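You operate a simulated robot arm through the tools that you are given. There is no shell and no other tool.

The job below is to be done with a simulated robot arm. You get a single attempt, and the scene is never put back.

TASK
Put things in order on the top of the big blanks. At the end: the grey blue-banded reducer (marked "6") is on the low white box; the green magnet stands where the small grey cup stood; the teal peg stands on top of the orange sponge pad; the small grey cup stands where the grey blue-banded reducer stood; whatever was shut is shut again. Leave all else as you found it, and nothing knocked over. Set down upright: blue-banded reducer.

It is judged by the outcome, as a careful person would: the job done as asked, and still so three seconds after it is handed in. It fails if anything else is knocked over, pushed out of place, dropped, spilled or broken.

THE ROBOT
A 6-joint arm with a two-finger parallel gripper, fixed in place. Base frame: the origin is at the foot of the arm, x ahead of it, y to its left, z up; the work surface is at about z = 0. Units: cm, rad, N and s.
With the tool pointing down near the work surface it reaches from about 16 to 42 cm from the base axis. Its first joint turns from -1.152 to 1.152 rad. Payload 1.57 kg.
The tool frame sits at the grasp point between the pads (the TCP): z along the fingers, y along the line on which they close. The tips reach 3 cm beyond it. Largest opening 8 cm; finger width 1.7, thickness 1.2; the body of the gripper, 4 by 8.2 cm, starts 8 cm behind the TCP.
Orientation is that of the tool frame in the base frame, as a unit quaternion [w, x, y, z]. With the fingers straight down and closing along the base's y, the tool's x points along the base's -x, its y along +y and its z along -z.

THE INTERFACE
- The arm moves only by the tool apply_moves. Its argument "increments" is a list of rows, each a list of 2 entries, a list of its own where there are three numbers: the shift along the tool's x, y, z in units of 200 mm (1.0 is 200 mm), then the turn, a rotation vector about the tool's x, y, z in units of 180 degrees (1.0 is 180 degrees). In form: [[[dx, dy, dz], [wx, wy, wz]], ...]. A call has 1 to 20 rows; each row is the pose to reach, as a shift and turn from the pose commanded when the call began, along the tool's axes at that moment. "grip" is the opening, from 0 (shut) to 1 (fully open), set as the call begins (left out, the last holds). A call with a number of a shift or a turn outside -1 to 1 is refused whole. A row lasts 0.2 s, in which the tool goes at most 5 cm and 0.15 rad; a call with a longer step from one row to the next is refused whole, and so is a gripper value outside its range. A pose out of reach is approached as far as the arm can. The call stops where the force on the tool passes 40 N (or 10 N more than at its start, if that is more) or the arm is blocked; 0.2 s more then pass. The fingers move at their own pace (about 15.3 cm/s each) and stop on an object; they squeeze with about 38 N. The grip force told is the motor's: it shows also when the fingers shut on nothing. Time passes only in rows, and 0.2 s behind the last, so rows that repeat a pose let the fingers close. The reply holds the time, the measured pose of the TCP, the force on the tool along the base axes, the opening and the grip force, in the units named above and with some noise, with the torque about the TCP (base axes, N m) and any sound that the robot's microphone picked up.
- Cameras (640 x 400 px; columns grow to the right, rows downward): "scene" is fixed at [4.53, -32.66, 41.88]; the picture's right is [0.77, -0.64, 0.00], its down [-0.41, -0.49, -0.76] and it looks along [0.49, 0.59, -0.65] (base axes); focal length 225 px, centre (320, 200). "wrist" rides on the gripper at [7.2, -0.7, -12.2] in the tool frame; the picture's right is [0.09, 1.00, 0.00], its down [-0.84, 0.08, -0.54] and it looks along [-0.54, 0.05, 0.84] (tool axes); focal length 238 px, centre (320, 200). There is no depth. A picture from a camera that has moved, and an enlarged one, comes with that camera's place and axes in the base frame and with its lens. The place of the scene camera against the robot may be out by one fixed shift of up to 1.8 cm in any direction.
- camera(camera): a new picture of that camera. No time passes.
- inspect(camera, box): a new picture of the part [left, top, right, bottom] of that camera's present view, enlarged. No time passes.
- job_done(): hands the job in; it is judged then, once.

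Nothing tells you positions but the pictures and the camera data. Unless the task says otherwise, let go and move clear before handing in.

The tools are called after ">>>" by a JSON object that holds its "op" and its "data". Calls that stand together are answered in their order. apply_moves: Moves the arm, as the interface text tells. Its arguments: {"type":"object","properties":{"increments":{"type":"array","items":{"type":"array"}},"grip":{"type":"number"}},"required":["increments"]} The other tools are called the same way: camera (camera) takes a picture; inspect (camera, box) takes an enlarged picture of a part of a camera's view; job_done () hands the job in.

At the start:

```text
clock: 0.0
position: [22.52, -4.41, 27.12]
ee_rot: [0.0, -0.001, 1.0, -0.001]
force: [-0.2, 0.4, 0.9]
ft_torque: [-0.01, -0.01, 0.04]
width: 7.96
grip_force: 0.1
```

scene: 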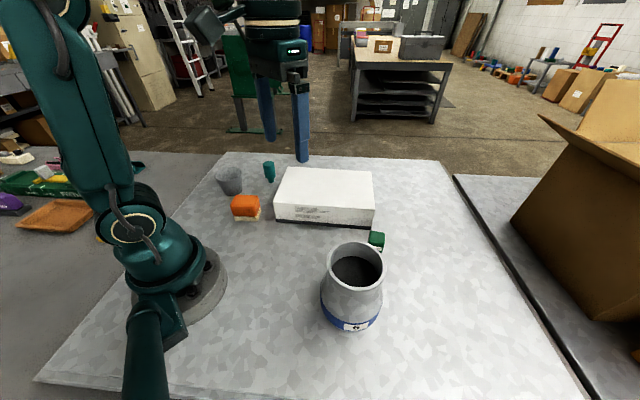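
wrist: 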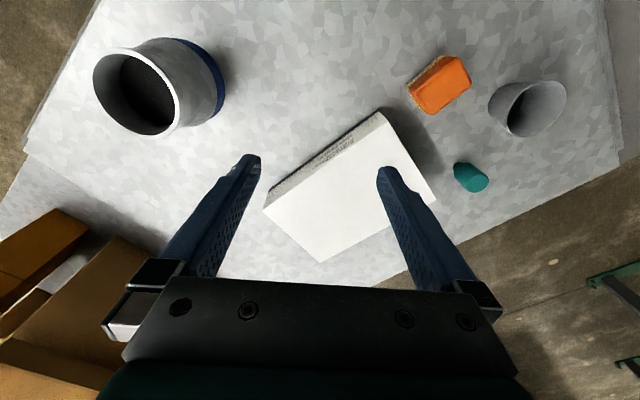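

I see the grey reducer with a blue band at the front, the low white box in the middle, the small green magnet beside it, and the sponge, peg and cup behind. I will take closer looks before moving.

>>> {"op": "inspect", "data": {"camera": "scene", "box": [200, 140, 400, 265]}}

>>> {"op": "inspect", "data": {"camera": "scene", "box": [290, 220, 418, 340]}}

>>> {"op": "inspect", "data": {"camera": "wrist", "box": [60, 0, 300, 160]}}

>>> {"op": "inspect", "data": {"camera": "wrist", "box": [380, 30, 620, 210]}}

```text
3.20 times, centred on (300, 202) of scene
camera zoom: at [4.53, -32.66, 41.88], right [0.77, -0.64, 0.0], down [-0.41, -0.49, -0.76], along [0.49, 0.59, -0.65], focal length 720 px, centre (384, 192)
```

zoom: 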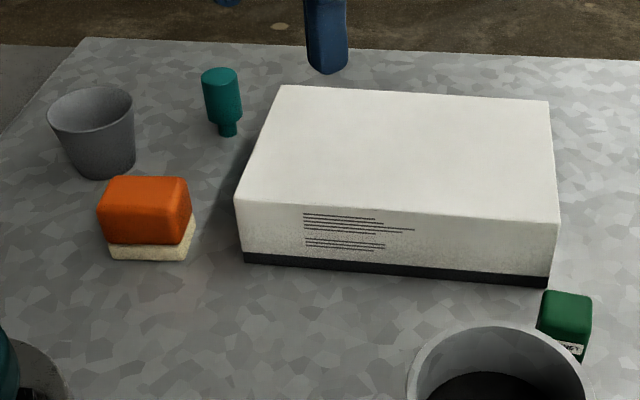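

```text
3.33 times, centred on (354, 280) of scene
camera zoom: at [4.53, -32.66, 41.88], right [0.77, -0.64, 0.0], down [-0.41, -0.49, -0.76], along [0.49, 0.59, -0.65], focal length 750 px, centre (207, -67)
```

zoom: 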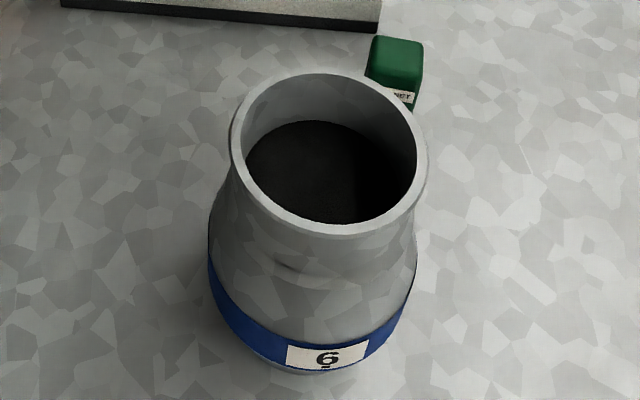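

```text
2.50 times, centred on (180, 80) of wrist
camera zoom: at [15.29, -5.16, 39.31], right [-0.09, 1.0, 0.0], down [0.84, 0.08, 0.54], along [0.54, 0.05, -0.84], focal length 596 px, centre (670, 500)
```

zoom: 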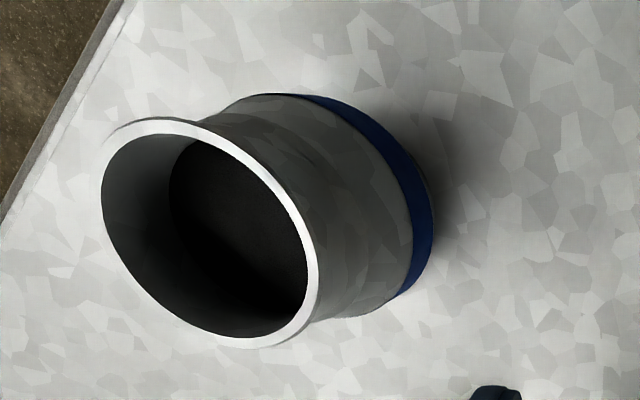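

```text
2.22 times, centred on (500, 120) of wrist
camera zoom: at [15.29, -5.16, 39.31], right [-0.09, 1.0, 0.0], down [0.84, 0.08, 0.54], along [0.54, 0.05, -0.84], focal length 530 px, centre (-80, 378)
```

zoom: 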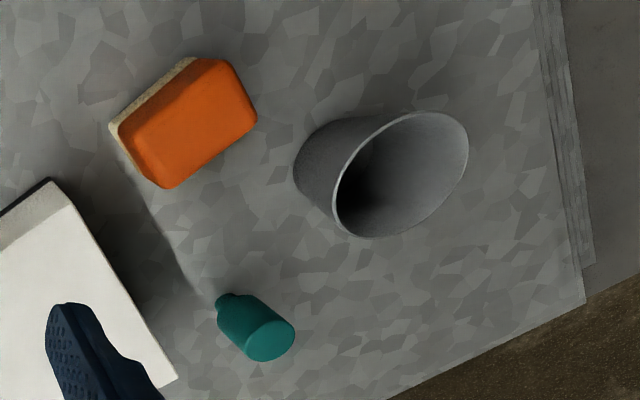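

The reducer looks tall, about 15 cm with a rim near 8 cm, at roughly (20.5, -22). I will move the wrist camera above it, staying high, to measure it better.

>>> {"op": "apply_moves", "data": {"increments": [[[0.025, -0.176, 0], [0, 0, 0]], [[0.05, -0.352, 0], [0, 0, 0]], [[0.075, -0.528, 0], [0, 0, 0]], [[0.1, -0.704, 0], [0, 0, 0]], [[0.125, -0.88, 0], [0, 0, 0]], [[0.125, -0.88, 0], [0, 0, 0]]], "grip": 1}}

>>> {"op": "camera", "data": {"camera": "wrist"}}

>>> {"op": "camera", "data": {"camera": "scene"}}

```text
clock: 1.4
position: [20.1, -22.12, 27.12]
ee_rot: [0.001, -0.003, 1.0, 0.0]
force: [-0.2, -0.1, -1.4]
ft_torque: [0.02, -0.02, -0.02]
width: 8.0
grip_force: 0.2
```

```text
taken
camera wrist: at [12.92, -22.75, 39.34], right [-0.1, 1.0, 0.0], down [0.84, 0.08, 0.54], along [0.54, 0.05, -0.84], focal length 238 px, centre (320, 200)
```

wrist: 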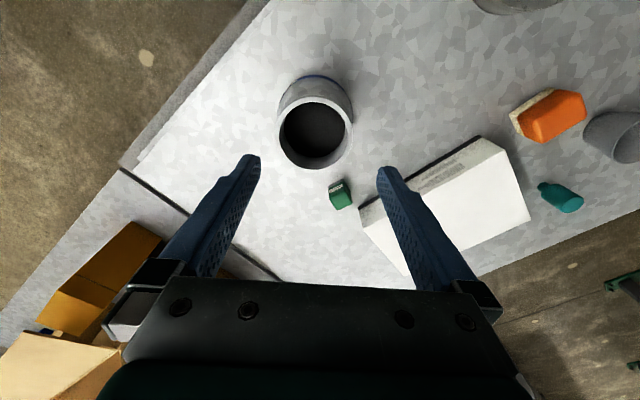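

```text
taken
```

scene: 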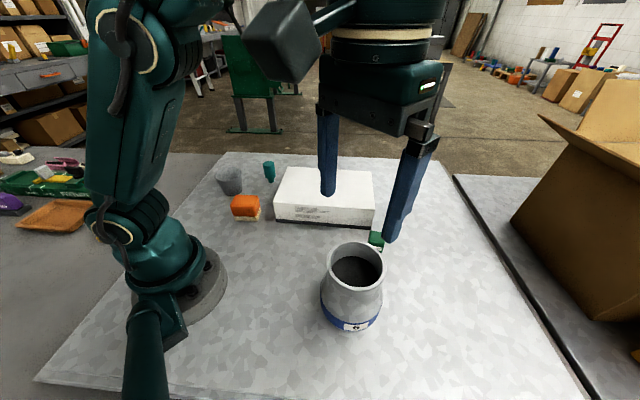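

>>> {"op": "inspect", "data": {"camera": "wrist", "box": [250, 50, 400, 225]}}

>>> {"op": "inspect", "data": {"camera": "wrist", "box": [320, 70, 640, 270]}}

```text
2.29 times, centred on (325, 138) of wrist
camera zoom: at [12.92, -22.75, 39.34], right [-0.1, 1.0, 0.0], down [0.84, 0.08, 0.54], along [0.54, 0.05, -0.84], focal length 545 px, centre (309, 343)
```

zoom: 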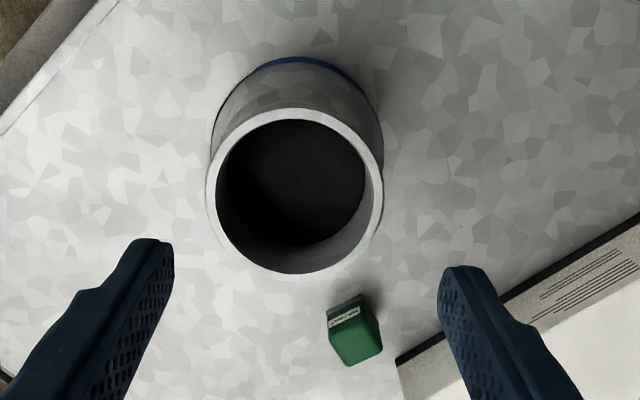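

```text
2.00 times, centred on (480, 170) of wrist
camera zoom: at [12.92, -22.75, 39.34], right [-0.1, 1.0, 0.0], down [0.84, 0.08, 0.54], along [0.54, 0.05, -0.84], focal length 477 px, centre (0, 260)
```

zoom: 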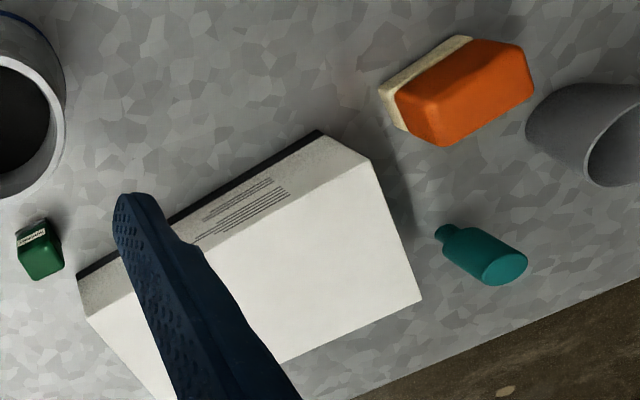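

The rim centre comes out near (20.7, -22.75, 14.2), with an outer diameter of about 8.2 cm, which is at or just over the gripper's opening. I will look closer at the rim, the neck and the interior before choosing a grip.

>>> {"op": "inspect", "data": {"camera": "scene", "box": [316, 235, 388, 280]}}

>>> {"op": "inspect", "data": {"camera": "scene", "box": [310, 280, 400, 336]}}

>>> {"op": "inspect", "data": {"camera": "wrist", "box": [268, 70, 364, 180]}}

```text
8.89 times, centred on (352, 258) of scene
camera zoom: at [4.53, -32.66, 41.88], right [0.77, -0.64, 0.0], down [-0.41, -0.49, -0.76], along [0.49, 0.59, -0.65], focal length 1999 px, centre (36, -311)
```

zoom: 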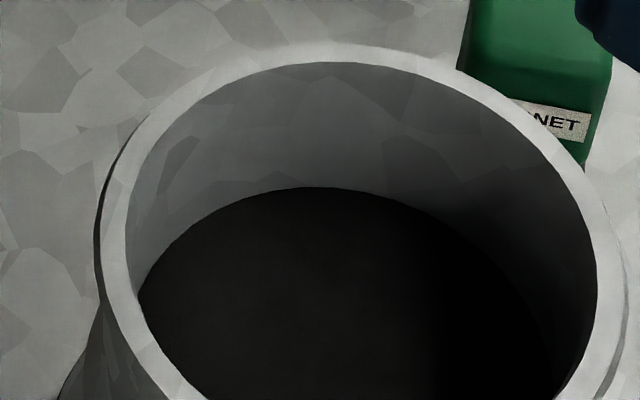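

```text
7.11 times, centred on (355, 308) of scene
camera zoom: at [4.53, -32.66, 41.88], right [0.77, -0.64, 0.0], down [-0.41, -0.49, -0.76], along [0.49, 0.59, -0.65], focal length 1600 px, centre (71, -568)
```

zoom: 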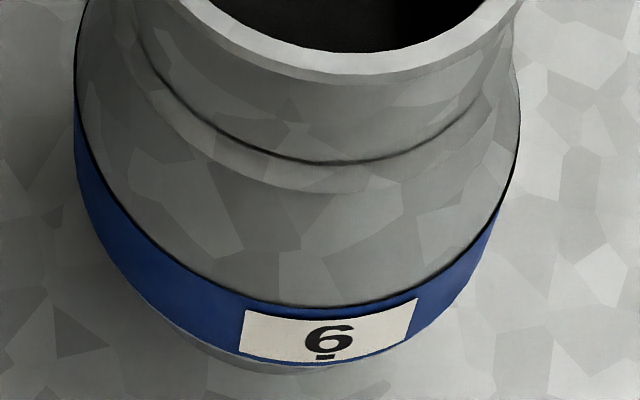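

```text
3.64 times, centred on (316, 125) of wrist
camera zoom: at [12.92, -22.75, 39.34], right [-0.1, 1.0, 0.0], down [0.84, 0.08, 0.54], along [0.54, 0.05, -0.84], focal length 867 px, centre (334, 473)
```

zoom: 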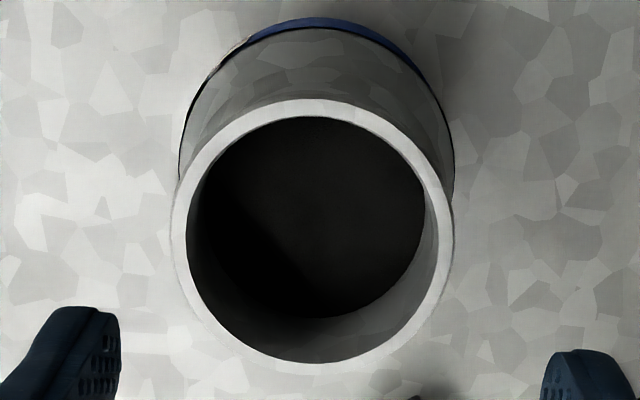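

The neck looks like a plain cylinder about 8.2 cm wide, too wide to grip from outside. I will pinch the rim wall on its +y side with one finger inside, and first hover above that point with the fingers half open to check alignment.

>>> {"op": "apply_moves", "data": {"increments": [[[-0.015, 0.08, 0.1], [0, 0, 0]], [[-0.03, 0.16, 0.2], [0, 0, 0]], [[-0.03, 0.16, 0.3], [0, 0, 0]], [[-0.03, 0.16, 0.3], [0, 0, 0]]], "grip": 0.5}}

>>> {"op": "camera", "data": {"camera": "wrist"}}

>>> {"op": "inspect", "data": {"camera": "wrist", "box": [180, 20, 400, 200]}}

>>> {"op": "inspect", "data": {"camera": "scene", "box": [290, 160, 420, 340]}}

```text
clock: 2.4
position: [20.59, -18.84, 21.03]
ee_rot: [0.001, -0.001, 1.0, 0.0]
force: [-0.3, -0.8, 0.1]
ft_torque: [-0.01, 0.03, 0.0]
width: 3.99
grip_force: 0.0
```

```text
taken
camera wrist: at [13.43, -19.57, 33.31], right [-0.09, 1.0, 0.0], down [0.84, 0.08, 0.54], along [0.54, 0.05, -0.84], focal length 238 px, centre (320, 200)
```

wrist: 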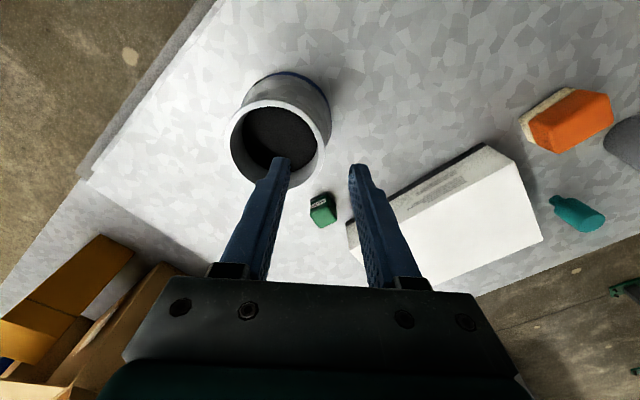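

```text
2.22 times, centred on (290, 110) of wrist
camera zoom: at [13.43, -19.57, 33.31], right [-0.09, 1.0, 0.0], down [0.84, 0.08, 0.54], along [0.54, 0.05, -0.84], focal length 530 px, centre (387, 400)
```

zoom: 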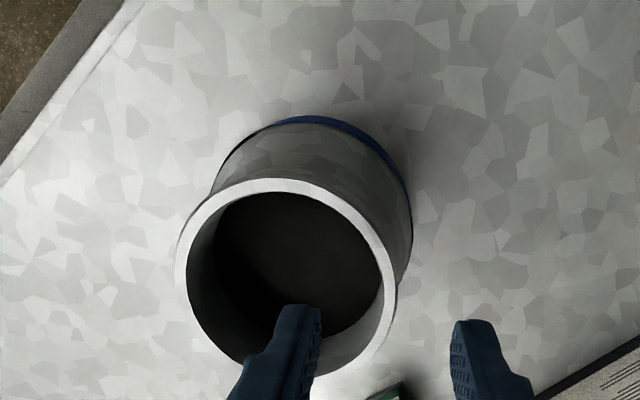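

```text
2.22 times, centred on (355, 250) of scene
camera zoom: at [4.53, -32.66, 41.88], right [0.77, -0.64, 0.0], down [-0.41, -0.49, -0.76], along [0.49, 0.59, -0.65], focal length 500 px, centre (242, 89)
```

zoom: 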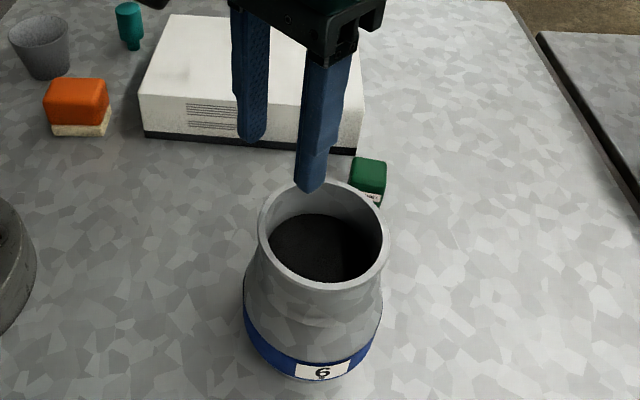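

The fingers straddle the rim wall as planned, and the rim top is at about z = 14.1. I will descend slowly to put about 2 cm of the fingertips over the wall.

>>> {"op": "apply_moves", "data": {"increments": [[[0, -0.004, 0.1], [0, 0, 0]], [[0, -0.004, 0.2], [0, 0, 0]], [[0, -0.004, 0.25], [0, 0, 0]], [[0, -0.004, 0.29], [0, 0, 0]], [[0, -0.004, 0.29], [0, 0, 0]]]}}

>>> {"op": "inspect", "data": {"camera": "wrist", "box": [160, 40, 420, 240]}}

>>> {"op": "inspect", "data": {"camera": "scene", "box": [290, 160, 420, 340]}}

```text
clock: 3.6
position: [20.76, -19.02, 15.36]
ee_rot: [0.001, -0.001, 1.0, 0.0]
force: [-0.4, 0.4, -0.5]
ft_torque: [-0.02, 0.02, 0.0]
width: 3.98
grip_force: 0.0
```

```text
2.00 times, centred on (290, 140) of wrist
camera zoom: at [13.47, -19.65, 27.6], right [-0.09, 1.0, 0.0], down [0.84, 0.08, 0.54], along [0.54, 0.05, -0.84], focal length 477 px, centre (380, 320)
```

zoom: 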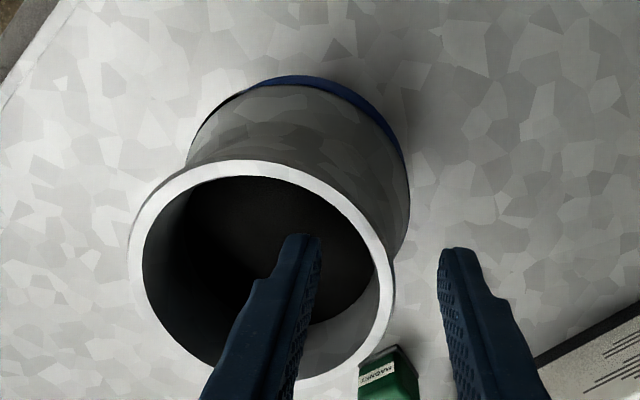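

```text
2.22 times, centred on (355, 250) of scene
camera zoom: at [4.53, -32.66, 41.88], right [0.77, -0.64, 0.0], down [-0.41, -0.49, -0.76], along [0.49, 0.59, -0.65], focal length 500 px, centre (242, 89)
```

zoom: 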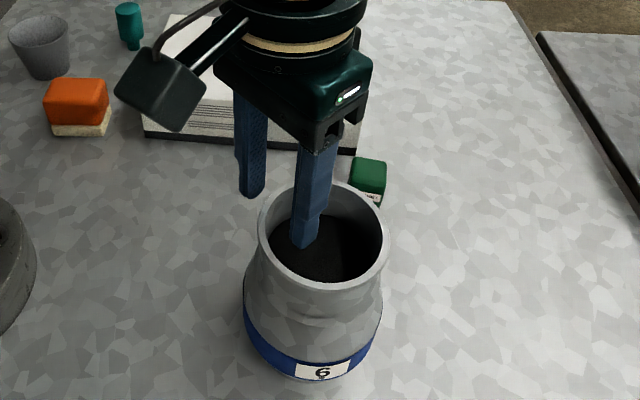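

Both fingertips sit either side of the wall with no contact force. I will close now and hold to see the width.

>>> {"op": "apply_moves", "data": {"increments": [[[0, 0, 0], [0, 0, 0]], [[0, 0, 0], [0, 0, 0]], [[0, 0, 0], [0, 0, 0]]], "grip": 0}}

>>> {"op": "inspect", "data": {"camera": "wrist", "box": [160, 40, 420, 240]}}

```text
clock: 4.4
position: [20.63, -19.13, 15.46]
ee_rot: [0.0, -0.001, 1.0, 0.0]
force: [-2.3, 0.7, 1.0]
ft_torque: [0.07, 0.27, -0.04]
width: 0.42
grip_force: 25.4
```

```text
2.00 times, centred on (290, 140) of wrist
camera zoom: at [13.47, -19.65, 27.62], right [-0.09, 1.0, 0.0], down [0.84, 0.08, 0.54], along [0.54, 0.05, -0.84], focal length 477 px, centre (380, 320)
```

zoom: 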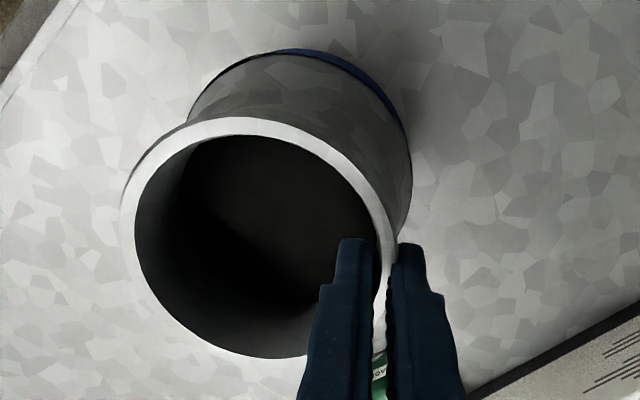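

The reducer seems to have slid about 1.4 cm toward the arm as the fingers closed. I will check it from the scene camera before going on.

>>> {"op": "inspect", "data": {"camera": "scene", "box": [290, 160, 420, 340]}}

>>> {"op": "inspect", "data": {"camera": "scene", "box": [310, 225, 400, 281]}}

>>> {"op": "inspect", "data": {"camera": "wrist", "box": [300, 130, 400, 230]}}

```text
2.22 times, centred on (355, 250) of scene
camera zoom: at [4.53, -32.66, 41.88], right [0.77, -0.64, 0.0], down [-0.41, -0.49, -0.76], along [0.49, 0.59, -0.65], focal length 500 px, centre (242, 89)
```

zoom: 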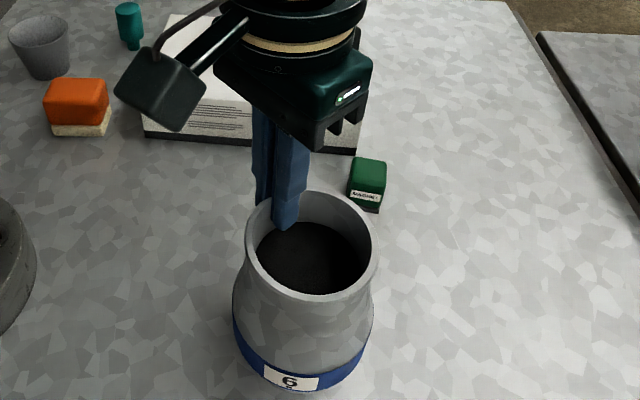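

```text
7.11 times, centred on (355, 253) of scene
camera zoom: at [4.53, -32.66, 41.88], right [0.77, -0.64, 0.0], down [-0.41, -0.49, -0.76], along [0.49, 0.59, -0.65], focal length 1600 px, centre (71, -177)
```

zoom: 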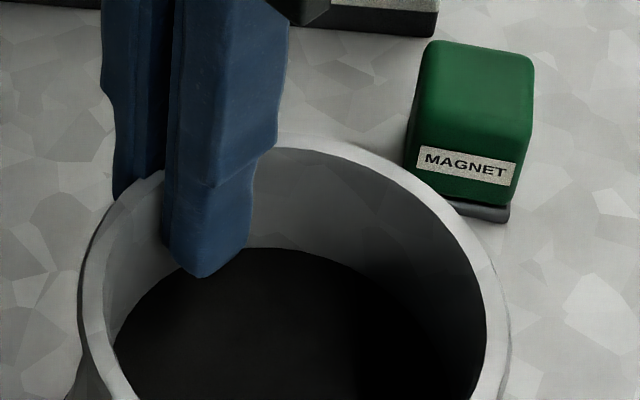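

```text
4.00 times, centred on (350, 180) of wrist
camera zoom: at [13.47, -19.65, 27.62], right [-0.09, 1.0, 0.0], down [0.84, 0.08, 0.54], along [0.54, 0.05, -0.84], focal length 953 px, centre (200, 280)
```

zoom: 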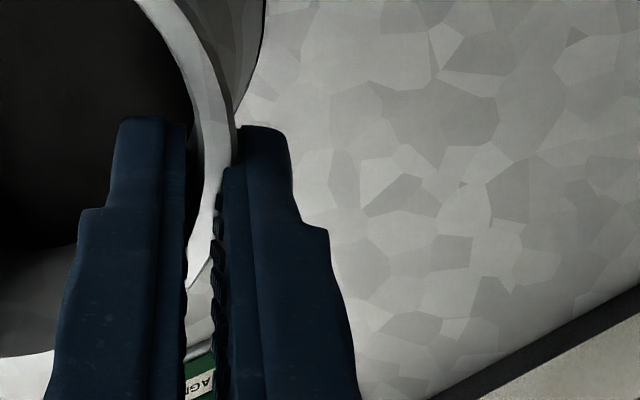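

The reducer translated and turned about 18 degrees around the pinch, as if one facet of its wall lined up flat with the pads, and it is still upright. Its original spot, (20.7, -22.75), is noted for the cup. Next is a small test lift.

>>> {"op": "apply_moves", "data": {"increments": [[[0, 0, -0.01], [0, 0, 0]], [[0, 0, -0.02], [0, 0, 0]], [[0, 0, -0.03], [0, 0, 0]], [[0, 0, -0.04], [0, 0, 0]], [[0, 0, -0.04], [0, 0, 0]]]}}

>>> {"op": "inspect", "data": {"camera": "wrist", "box": [160, 40, 420, 240]}}

>>> {"op": "inspect", "data": {"camera": "scene", "box": [290, 160, 420, 340]}}

```text
clock: 5.6
position: [20.67, -18.96, 16.18]
ee_rot: [0.001, -0.001, 1.0, 0.0]
force: [0.3, -0.6, -2.5]
ft_torque: [0.11, -0.03, -0.01]
width: 0.39
grip_force: 24.6
```

```text
2.00 times, centred on (290, 140) of wrist
camera zoom: at [13.5, -19.62, 28.33], right [-0.09, 1.0, 0.0], down [0.84, 0.08, 0.54], along [0.54, 0.05, -0.84], focal length 477 px, centre (380, 320)
```

zoom: 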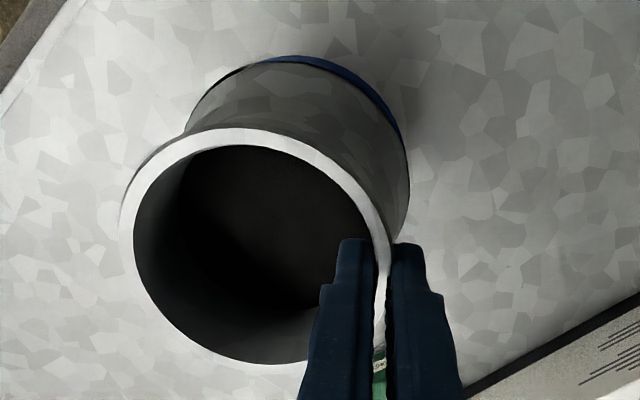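

```text
2.22 times, centred on (355, 250) of scene
camera zoom: at [4.53, -32.66, 41.88], right [0.77, -0.64, 0.0], down [-0.41, -0.49, -0.76], along [0.49, 0.59, -0.65], focal length 500 px, centre (242, 89)
```

zoom: 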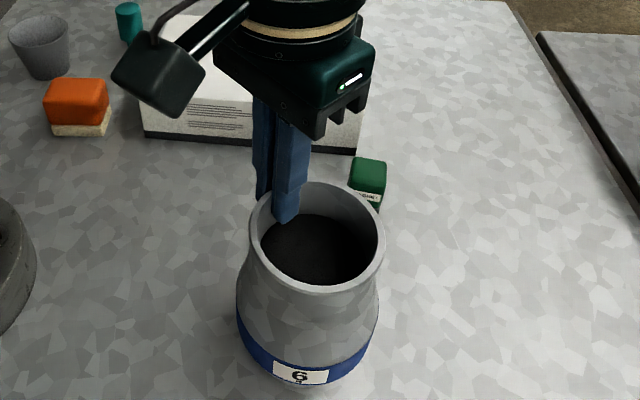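

The reducer is off the table and light (about 0.3 kg), with little torque. I will lift it slowly to clear the box.

>>> {"op": "apply_moves", "data": {"increments": [[[0, 0, -0.03], [0, 0, 0]], [[0, 0, -0.07], [0, 0, 0]], [[0, 0, -0.12], [0, 0, 0]], [[0, 0, -0.17], [0, 0, 0]], [[0, 0, -0.22], [0, 0, 0]], [[0, 0, -0.27], [0, 0, 0]], [[0, 0, -0.32], [0, 0, 0]], [[0, 0, -0.37], [0, 0, 0]], [[0, 0, -0.42], [0, 0, 0]], [[0, 0, -0.45], [0, 0, 0]], [[0, 0, -0.46], [0, 0, 0]], [[0, 0, -0.46], [0, 0, 0]]]}}

>>> {"op": "camera", "data": {"camera": "wrist"}}

>>> {"op": "camera", "data": {"camera": "scene"}}

```text
clock: 8.2
position: [20.59, -18.85, 25.37]
ee_rot: [0.002, 0.0, 1.0, 0.0]
force: [0.0, -0.1, -1.7]
ft_torque: [0.08, 0.01, 0.02]
width: 0.41
grip_force: 24.3
```

```text
taken
camera wrist: at [13.44, -19.61, 37.53], right [-0.09, 1.0, 0.0], down [0.84, 0.08, 0.54], along [0.54, 0.05, -0.84], focal length 238 px, centre (320, 200)
```

wrist: 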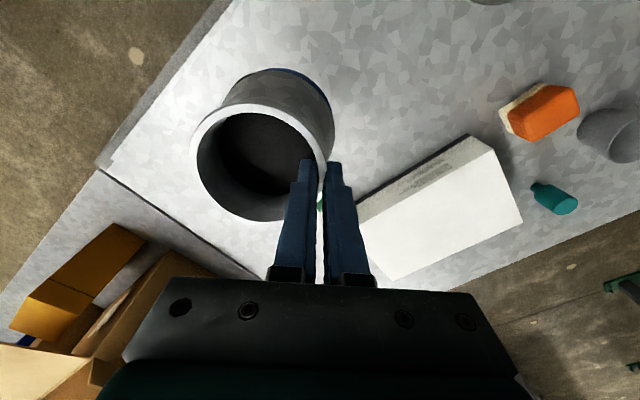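

```text
taken
```

scene: 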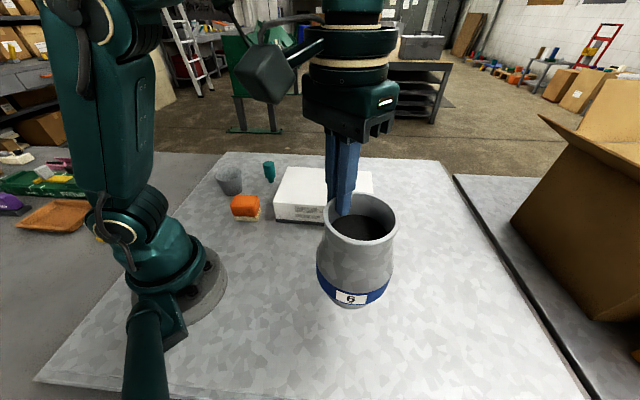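

It is held level at about base height 10 cm. Before carrying it over I will measure the white box more closely.

>>> {"op": "inspect", "data": {"camera": "wrist", "box": [340, 60, 640, 290]}}

>>> {"op": "inspect", "data": {"camera": "wrist", "box": [170, 50, 370, 240]}}

```text
1.74 times, centred on (490, 175) of wrist
camera zoom: at [13.44, -19.61, 37.53], right [-0.09, 1.0, 0.0], down [0.84, 0.08, 0.54], along [0.54, 0.05, -0.84], focal length 414 px, centre (24, 244)
```

zoom: 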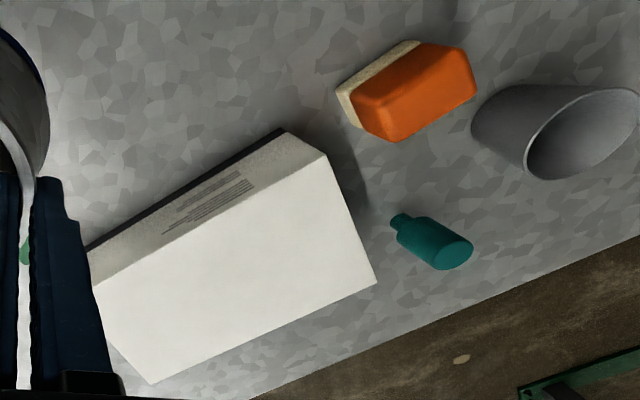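

```text
2.11 times, centred on (270, 145) of wrist
camera zoom: at [13.44, -19.61, 37.53], right [-0.09, 1.0, 0.0], down [0.84, 0.08, 0.54], along [0.54, 0.05, -0.84], focal length 502 px, centre (425, 316)
```

zoom: 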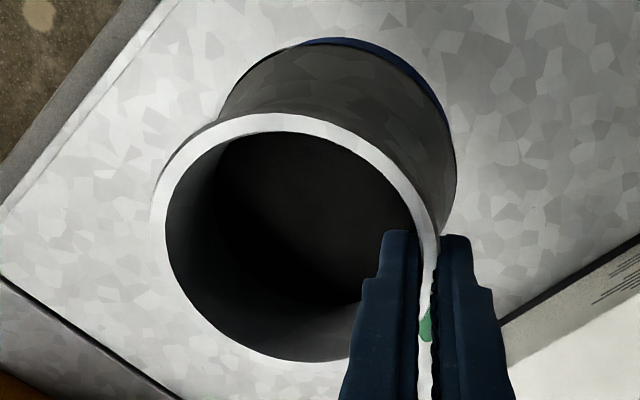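

The box top is about 24 x 15.7 cm at z ≈ 6.7, with its near corners at about (23, 5) and (34.6, 16), so I will aim the reducer's centre at (34.7, 3.5). I will carry it slowly, in two legs.

>>> {"op": "apply_moves", "data": {"increments": [[[-0.019, 0.033, -0.01], [0, 0, 0]], [[-0.057, 0.099, -0.02], [0, 0, 0]], [[-0.105, 0.182, -0.03], [0, 0, 0]], [[-0.152, 0.265, -0.03], [0, 0, 0]], [[-0.2, 0.348, -0.03], [0, 0, 0]], [[-0.247, 0.431, -0.03], [0, 0, 0]], [[-0.295, 0.514, -0.03], [0, 0, 0]], [[-0.34, 0.592, -0.03], [0, 0, 0]], [[-0.366, 0.638, -0.03], [0, 0, 0]], [[-0.3775, 0.6575, -0.03], [0, 0, 0]], [[-0.3775, 0.6575, -0.03], [0, 0, 0]]]}}

>>> {"op": "apply_moves", "data": {"increments": [[[-0.019, 0.033, 0], [0, 0, 0]], [[-0.057, 0.099, 0], [0, 0, 0]], [[-0.105, 0.182, 0], [0, 0, 0]], [[-0.152, 0.265, 0], [0, 0, 0]], [[-0.2, 0.348, 0], [0, 0, 0]], [[-0.247, 0.431, 0], [0, 0, 0]], [[-0.295, 0.514, 0], [0, 0, 0]], [[-0.34, 0.592, 0], [0, 0, 0]], [[-0.366, 0.638, 0], [0, 0, 0]], [[-0.3775, 0.6575, 0], [0, 0, 0]], [[-0.3775, 0.6575, 0], [0, 0, 0]]]}}

>>> {"op": "camera", "data": {"camera": "wrist"}}

>>> {"op": "camera", "data": {"camera": "scene"}}

```text
clock: 10.6
position: [28.09, -5.8, 25.93]
ee_rot: [0.0, -0.001, 1.0, 0.001]
force: [0.4, -0.4, -2.3]
ft_torque: [0.1, -0.02, 0.0]
width: 0.4
grip_force: 24.5
```

```text
clock: 13.0
position: [33.44, 6.68, 24.17]
ee_rot: [0.002, -0.001, 1.0, 0.0]
force: [0.9, -0.7, -2.4]
ft_torque: [0.11, 0.01, -0.02]
width: 0.37
grip_force: 24.5
out of reach, approached as far as the arm can: row 6, 7, 8, 9, 10, 11
```

```text
taken
camera wrist: at [26.25, 6.04, 36.45], right [-0.09, 1.0, 0.0], down [0.83, 0.08, 0.54], along [0.54, 0.05, -0.84], focal length 238 px, centre (320, 200)
```

wrist: 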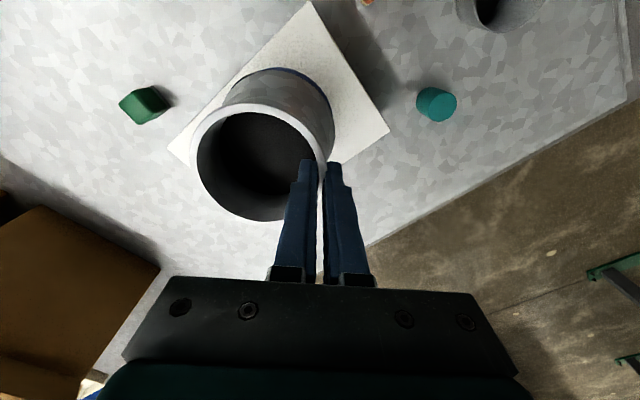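

```text
taken
```

scene: 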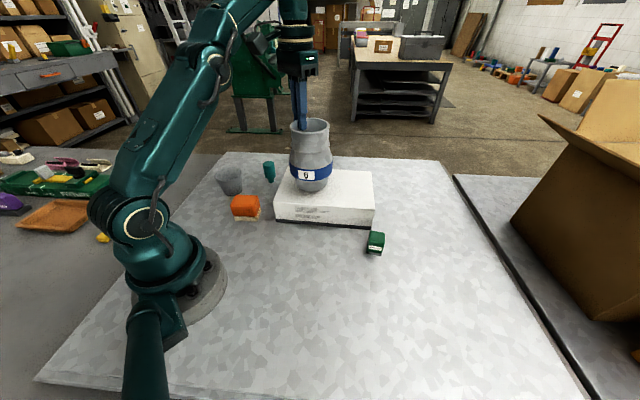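

The arm ran out of reach at that height, so I will pull in a little. Then I will turn the gripper about 90 degrees so the reducer hangs outward from the pinch and the needed reach drops.

>>> {"op": "apply_moves", "data": {"increments": [[[0.05, -0.025, 0], [0, 0, 0]], [[0.12, -0.06, 0], [0, 0, 0]], [[0.19, -0.095, 0], [0, 0, 0]], [[0.235, -0.12, 0], [0, 0, 0]], [[0.235, -0.12, 0], [0, 0, 0]]]}}

```text
clock: 14.2
position: [28.69, 4.22, 24.22]
ee_rot: [0.001, -0.001, 1.0, 0.0]
force: [0.5, 0.5, -2.4]
ft_torque: [0.06, -0.01, -0.02]
width: 0.37
grip_force: 24.4
```

The pose is tracked from where the arm really stopped. Now I will turn about the vertical in small steps.

>>> {"op": "apply_moves", "data": {"increments": [[[0, 0, -0.01], [0, 0, -0.02]], [[0, 0, -0.03], [0, 0, -0.06]], [[0, 0, -0.05], [0, 0, -0.1]], [[0, 0, -0.05], [0, 0, -0.14]], [[0, 0, -0.05], [0, 0, -0.18]], [[0, 0, -0.05], [0, 0, -0.22]], [[0, 0, -0.05], [0, 0, -0.26]], [[0, 0, -0.05], [0, 0, -0.3]], [[0, 0, -0.05], [0, 0, -0.34]], [[0, 0, -0.05], [0, 0, -0.38]], [[0, 0, -0.05], [0, 0, -0.42]], [[0, 0, -0.05], [0, 0, -0.45]], [[0, 0, -0.05], [0, 0, -0.47]], [[0, 0, -0.05], [0, 0, -0.47]]]}}

>>> {"op": "camera", "data": {"camera": "wrist"}}

>>> {"op": "camera", "data": {"camera": "scene"}}

```text
clock: 17.2
position: [28.76, 4.27, 25.32]
ee_rot: [0.0, -0.674, 0.738, -0.001]
force: [0.0, 0.6, -1.7]
ft_torque: [0.02, 0.1, 0.03]
width: 0.35
grip_force: 24.5
```

```text
taken
camera wrist: at [28.76, -2.98, 37.5], right [-1.0, 0.0, 0.0], down [0.0, 0.84, 0.54], along [0.0, 0.54, -0.84], focal length 238 px, centre (320, 200)
```

wrist: 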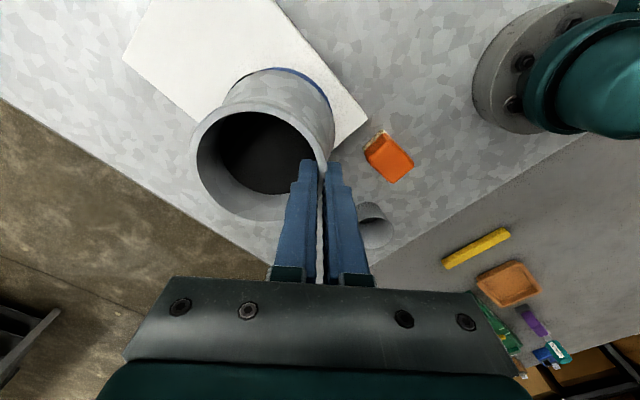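

```text
taken
```

scene: 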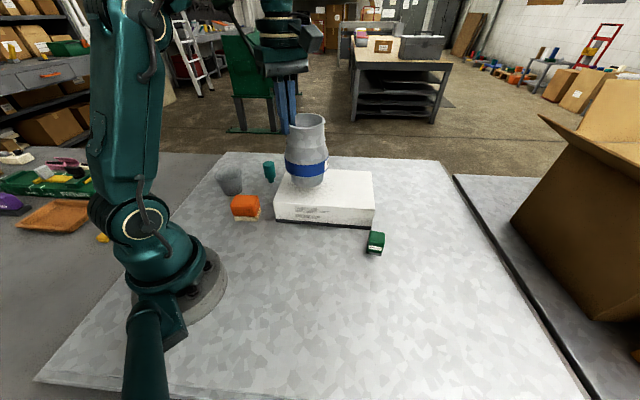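

The reducer now hangs outward with its centre at about (32.4, 3.0). I will shift it 3.6 cm outward to the middle of the box's width and lower it near the surface.

>>> {"op": "apply_moves", "data": {"increments": [[[-0.003, -0.03, 0], [0, 0, 0]], [[-0.008, -0.09, 0], [0, 0, 0]], [[-0.013, -0.15, 0], [0, 0, 0]], [[-0.0165, -0.179, 0], [0, 0, 0]], [[-0.0165, -0.179, 0.03], [0, 0, 0]], [[-0.0165, -0.179, 0.07], [0, 0, 0]], [[-0.0165, -0.179, 0.1], [0, 0, 0]], [[-0.0165, -0.179, 0.12], [0, 0, 0]], [[-0.0165, -0.179, 0.12], [0, 0, 0]]]}}

>>> {"op": "camera", "data": {"camera": "wrist"}}

>>> {"op": "inspect", "data": {"camera": "scene", "box": [220, 100, 400, 240]}}

```text
clock: 19.2
position: [32.4, 4.33, 22.89]
ee_rot: [0.001, -0.674, 0.739, -0.001]
force: [0.7, 0.7, -2.0]
ft_torque: [0.01, 0.08, 0.02]
width: 0.34
grip_force: 24.5
```

```text
taken
camera wrist: at [32.37, -2.95, 35.09], right [-1.0, 0.0, 0.0], down [0.0, 0.84, 0.54], along [0.0, 0.54, -0.84], focal length 238 px, centre (320, 200)
```

wrist: 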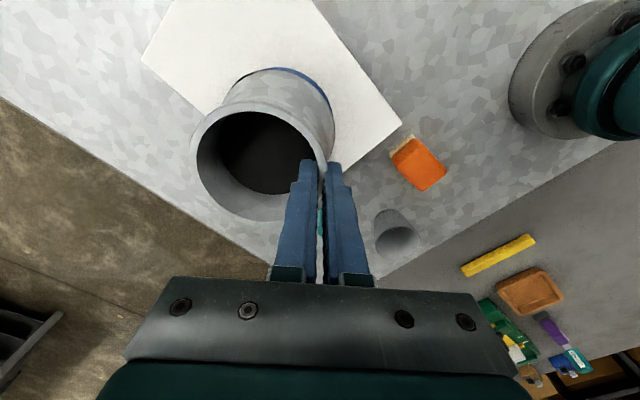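

```text
2.86 times, centred on (310, 170) of scene
camera zoom: at [4.53, -32.66, 41.88], right [0.77, -0.64, 0.0], down [-0.41, -0.49, -0.76], along [0.49, 0.59, -0.65], focal length 643 px, centre (349, 286)
```

zoom: 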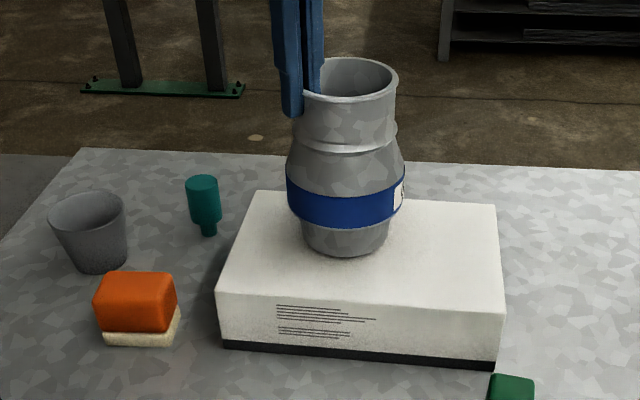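

The reducer hovers just above the box with good margins. I will lower it in small steps, watching the force.

>>> {"op": "apply_moves", "data": {"increments": [[[0, 0, 0.01], [0, 0, 0]], [[0, 0, 0.02], [0, 0, 0]], [[0, 0, 0.025], [0, 0, 0]], [[0, 0, 0.025], [0, 0, 0]]]}}

>>> {"op": "apply_moves", "data": {"increments": [[[0, 0, 0.005], [0, 0, 0]], [[0, 0, 0.01], [0, 0, 0]], [[0, 0, 0.01], [0, 0, 0]]]}}

```text
clock: 20.2
position: [32.42, 4.22, 22.38]
ee_rot: [0.001, -0.674, 0.739, 0.0]
force: [-0.1, -0.1, -1.2]
ft_torque: [-0.07, 0.04, 0.03]
width: 0.34
grip_force: 24.0
```

```text
clock: 21.0
position: [32.35, 4.16, 22.29]
ee_rot: [0.0, -0.674, 0.739, -0.002]
force: [-2.0, -2.7, 16.6]
ft_torque: [0.0, 0.07, 0.08]
width: 0.28
grip_force: 24.2
```

It has touched down (16 N upward). I will ease off a millimetre and check.

>>> {"op": "apply_moves", "data": {"increments": [[[0, 0, -0.003], [0, 0, 0]], [[0, 0, -0.004], [0, 0, 0]], [[0, 0, -0.004], [0, 0, 0]]]}}

>>> {"op": "inspect", "data": {"camera": "scene", "box": [220, 100, 400, 240]}}

>>> {"op": "inspect", "data": {"camera": "wrist", "box": [160, 30, 420, 240]}}

```text
clock: 21.8
position: [32.33, 4.29, 22.24]
ee_rot: [0.001, -0.673, 0.739, -0.001]
force: [-2.9, -4.3, 13.5]
ft_torque: [-0.3, 0.07, -0.08]
width: 0.26
grip_force: 23.4
```

```text
2.86 times, centred on (310, 170) of scene
camera zoom: at [4.53, -32.66, 41.88], right [0.77, -0.64, 0.0], down [-0.41, -0.49, -0.76], along [0.49, 0.59, -0.65], focal length 643 px, centre (349, 286)
```

zoom: 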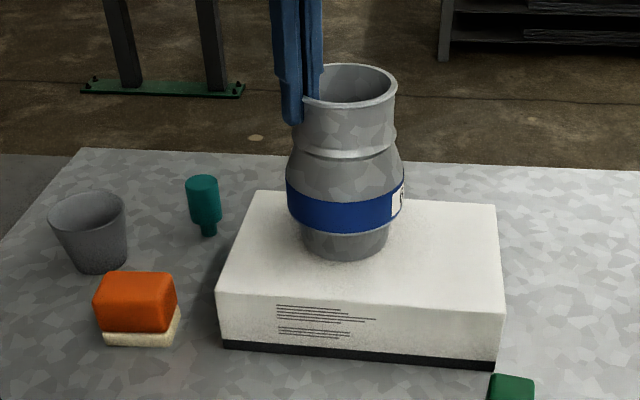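

```text
1.90 times, centred on (290, 135) of wrist
camera zoom: at [32.35, -2.87, 34.42], right [-1.0, 0.0, 0.0], down [0.0, 0.84, 0.54], along [0.0, 0.54, -0.84], focal length 454 px, centre (377, 324)
```

zoom: 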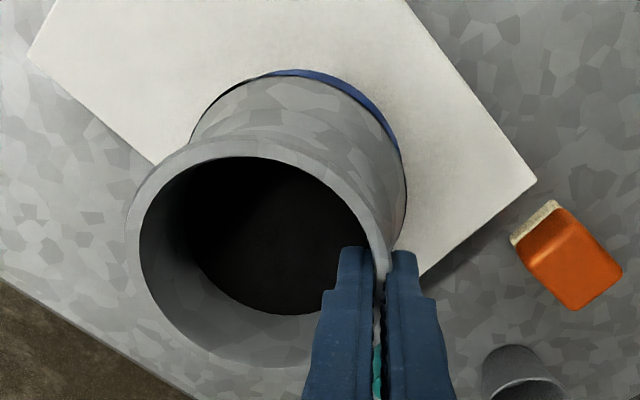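

Still pressing with 13 N, so I will ease off a little more and then open gently.

>>> {"op": "apply_moves", "data": {"increments": [[[0, 0, -0.003], [0, 0, 0]], [[0, 0, -0.006], [0, 0, 0]], [[0, 0, -0.006], [0, 0, 0]]]}}

```text
clock: 22.6
position: [32.28, 4.29, 22.23]
ee_rot: [-0.001, -0.674, 0.739, 0.001]
force: [0.7, -0.2, -2.9]
ft_torque: [0.03, 0.12, 0.0]
width: 0.27
grip_force: 23.9
```

The force is near the hanging weight, so I will drop half a millimetre and release.

>>> {"op": "apply_moves", "data": {"increments": [[[0, 0, 0.003], [0, 0, 0]], [[0, 0, 0.003], [0, 0, 0]]]}}

>>> {"op": "apply_moves", "data": {"increments": [[[0, 0, 0], [0, 0, 0]], [[0, 0, 0], [0, 0, 0]], [[0, 0, 0], [0, 0, 0]]], "grip": 0.35}}

>>> {"op": "inspect", "data": {"camera": "wrist", "box": [160, 30, 420, 240]}}

>>> {"op": "inspect", "data": {"camera": "scene", "box": [220, 100, 400, 240]}}

```text
clock: 23.2
position: [32.31, 4.29, 22.25]
ee_rot: [0.0, -0.673, 0.74, -0.001]
force: [-0.9, -0.4, -2.4]
ft_torque: [0.02, 0.1, 0.01]
width: 0.26
grip_force: 24.1
```

```text
clock: 24.0
position: [32.26, 4.26, 22.34]
ee_rot: [0.0, -0.674, 0.739, 0.0]
force: [-0.2, 0.4, -0.4]
ft_torque: [-0.04, 0.0, -0.03]
width: 2.82
grip_force: 0.0
```

```text
1.90 times, centred on (290, 135) of wrist
camera zoom: at [32.27, -2.95, 34.54], right [-1.0, 0.0, 0.0], down [0.0, 0.84, 0.54], along [0.0, 0.54, -0.84], focal length 454 px, centre (377, 324)
```

zoom: 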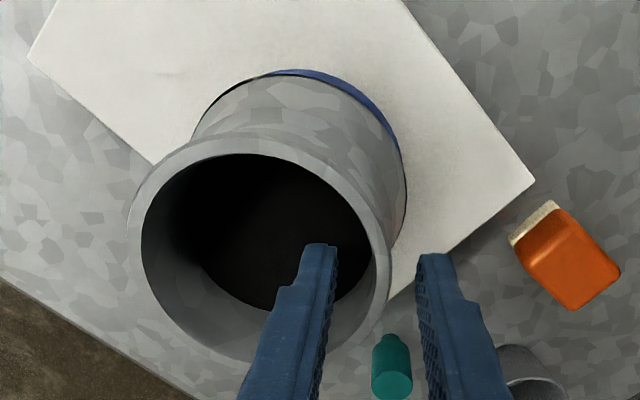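

```text
2.86 times, centred on (310, 170) of scene
camera zoom: at [4.53, -32.66, 41.88], right [0.77, -0.64, 0.0], down [-0.41, -0.49, -0.76], along [0.49, 0.59, -0.65], focal length 643 px, centre (349, 286)
```

zoom: 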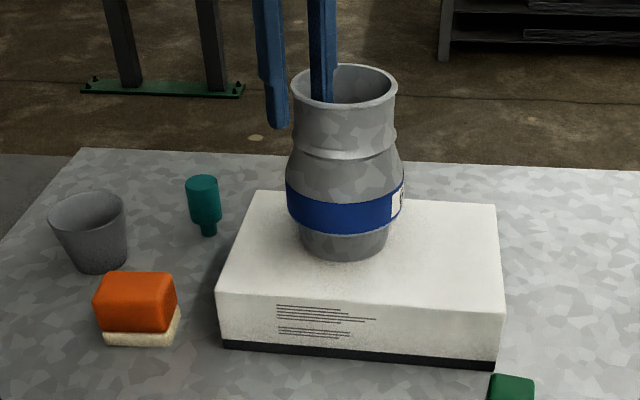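

It stands on the box. I will raise the fingers straight up out of the rim.

>>> {"op": "apply_moves", "data": {"increments": [[[0, 0, -0.04], [0, 0, 0]], [[0, 0, -0.08], [0, 0, 0]], [[0, 0, -0.12], [0, 0, 0]], [[0, 0, -0.15], [0, 0, 0]], [[0, 0, -0.15], [0, 0, 0]]]}}

>>> {"op": "inspect", "data": {"camera": "scene", "box": [220, 80, 400, 240]}}

>>> {"op": "camera", "data": {"camera": "wrist"}}

```text
clock: 25.2
position: [32.27, 4.35, 25.23]
ee_rot: [0.001, -0.674, 0.739, -0.001]
force: [0.3, 0.5, 0.0]
ft_torque: [0.04, -0.01, 0.01]
width: 2.81
grip_force: 0.0
```

```text
2.50 times, centred on (310, 160) of scene
camera zoom: at [4.53, -32.66, 41.88], right [0.77, -0.64, 0.0], down [-0.41, -0.49, -0.76], along [0.49, 0.59, -0.65], focal length 562 px, centre (345, 300)
```

zoom: 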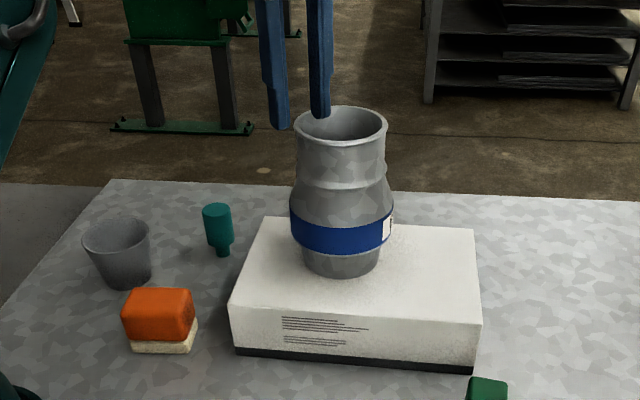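

```text
taken
camera wrist: at [32.23, -2.89, 37.5], right [-1.0, 0.0, 0.0], down [0.0, 0.84, 0.54], along [0.0, 0.54, -0.84], focal length 238 px, centre (320, 200)
```

wrist: 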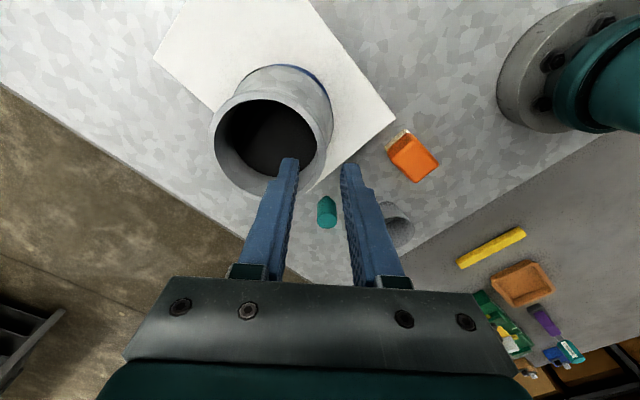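

The fingers are clear of the rim. Next I will fly over to look down on the cup, peg and sponge.

>>> {"op": "apply_moves", "data": {"increments": [[[-0.1, 0.11, 0], [0, 0, 0]], [[-0.25, 0.25, 0], [0, 0, 0]], [[-0.4, 0.39, 0], [0, 0, 0]], [[-0.55, 0.53, 0], [0, 0, 0]], [[-0.6775, 0.6525, 0], [0, 0, 0]], [[-0.6775, 0.6525, 0], [0, 0, 0]]]}}

>>> {"op": "camera", "data": {"camera": "wrist"}}

>>> {"op": "inspect", "data": {"camera": "scene", "box": [200, 80, 400, 260]}}

```text
clock: 26.6
position: [20.54, 18.84, 25.19]
ee_rot: [0.0, -0.674, 0.739, 0.0]
force: [0.0, 0.9, 0.2]
ft_torque: [0.02, -0.02, -0.01]
width: 2.84
grip_force: 0.1
```

```text
taken
camera wrist: at [20.61, 11.6, 37.37], right [-1.0, 0.0, 0.0], down [0.0, 0.84, 0.54], along [0.0, 0.54, -0.84], focal length 238 px, centre (320, 200)
```

wrist: 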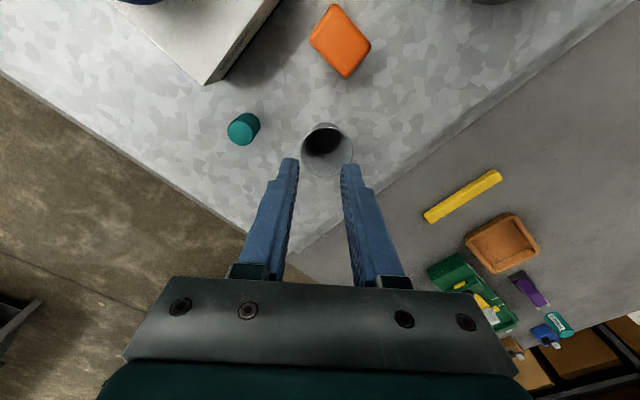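

```text
2.22 times, centred on (300, 170) of scene
camera zoom: at [4.53, -32.66, 41.88], right [0.77, -0.64, 0.0], down [-0.41, -0.49, -0.76], along [0.49, 0.59, -0.65], focal length 500 px, centre (364, 267)
```

zoom: 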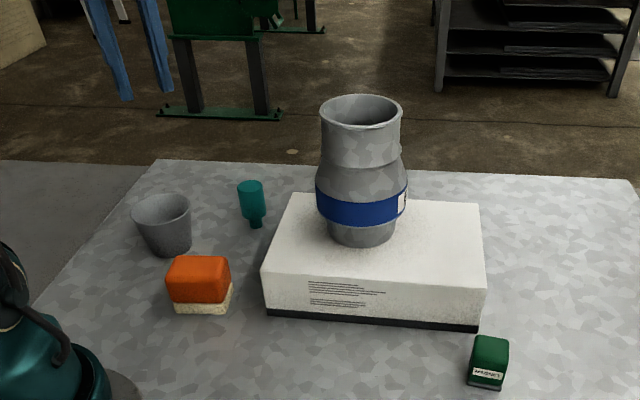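

>>> {"op": "inspect", "data": {"camera": "wrist", "box": [270, 90, 380, 190]}}

>>> {"op": "inspect", "data": {"camera": "wrist", "box": [210, 0, 390, 170]}}

```text
4.00 times, centred on (325, 140) of wrist
camera zoom: at [20.61, 11.6, 37.37], right [-1.0, 0.0, 0.0], down [0.0, 0.84, 0.54], along [0.0, 0.54, -0.84], focal length 953 px, centre (300, 440)
```

zoom: 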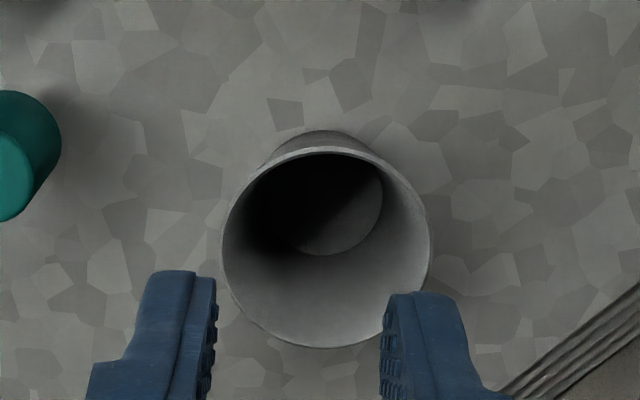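

```text
2.35 times, centred on (300, 85) of wrist
camera zoom: at [20.61, 11.6, 37.37], right [-1.0, 0.0, 0.0], down [0.0, 0.84, 0.54], along [0.0, 0.54, -0.84], focal length 561 px, centre (367, 471)
```

zoom: 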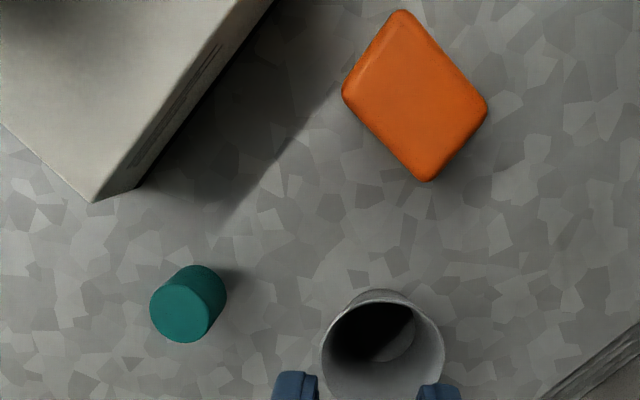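

The cup is near (19.6, 23.5) with a rim of about 7 cm, narrow enough to straddle with the gripper fully open. I will come down partway for a more exact look.

>>> {"op": "apply_moves", "data": {"increments": [[[-0.03, 0.015, 0.1], [0, 0, 0]], [[-0.06, 0.03, 0.2], [0, 0, 0]], [[-0.09, 0.045, 0.3], [0, 0, 0]], [[-0.13, 0.059, 0.4], [0, 0, 0]], [[-0.13, 0.059, 0.5], [0, 0, 0]], [[-0.13, 0.059, 0.5], [0, 0, 0]]], "grip": 1}}

>>> {"op": "camera", "data": {"camera": "wrist"}}

>>> {"op": "inspect", "data": {"camera": "wrist", "box": [230, 40, 430, 200]}}

```text
clock: 28.0
position: [19.55, 21.7, 15.1]
ee_rot: [0.001, -0.674, 0.739, -0.001]
force: [0.2, 0.7, -0.2]
ft_torque: [0.0, -0.01, -0.01]
width: 7.98
grip_force: 0.0
```

```text
taken
camera wrist: at [19.6, 14.47, 27.33], right [-1.0, 0.0, 0.0], down [0.0, 0.84, 0.54], along [0.0, 0.54, -0.84], focal length 238 px, centre (320, 200)
```

wrist: 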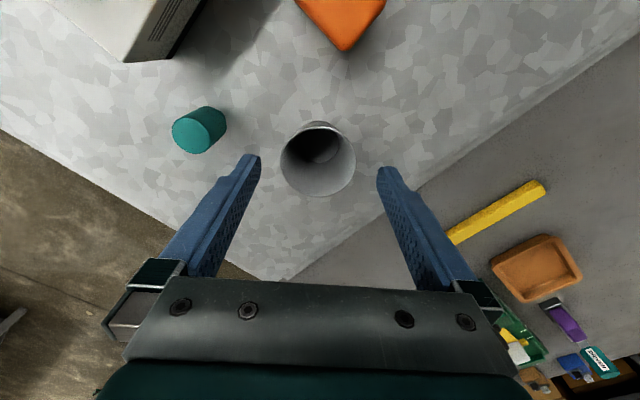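

```text
2.50 times, centred on (330, 120) of wrist
camera zoom: at [19.6, 14.47, 27.33], right [-1.0, 0.0, 0.0], down [0.0, 0.84, 0.54], along [0.0, 0.54, -0.84], focal length 596 px, centre (295, 400)
```

zoom: 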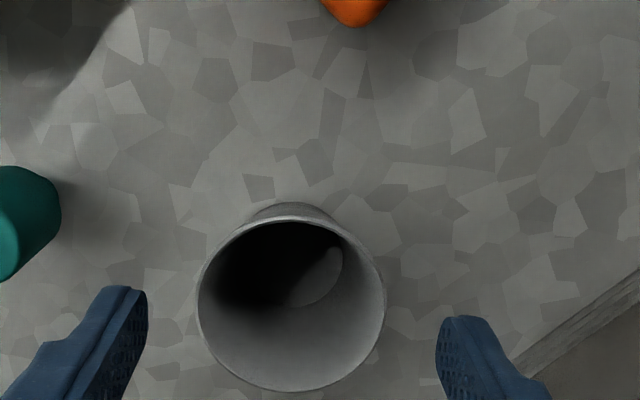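

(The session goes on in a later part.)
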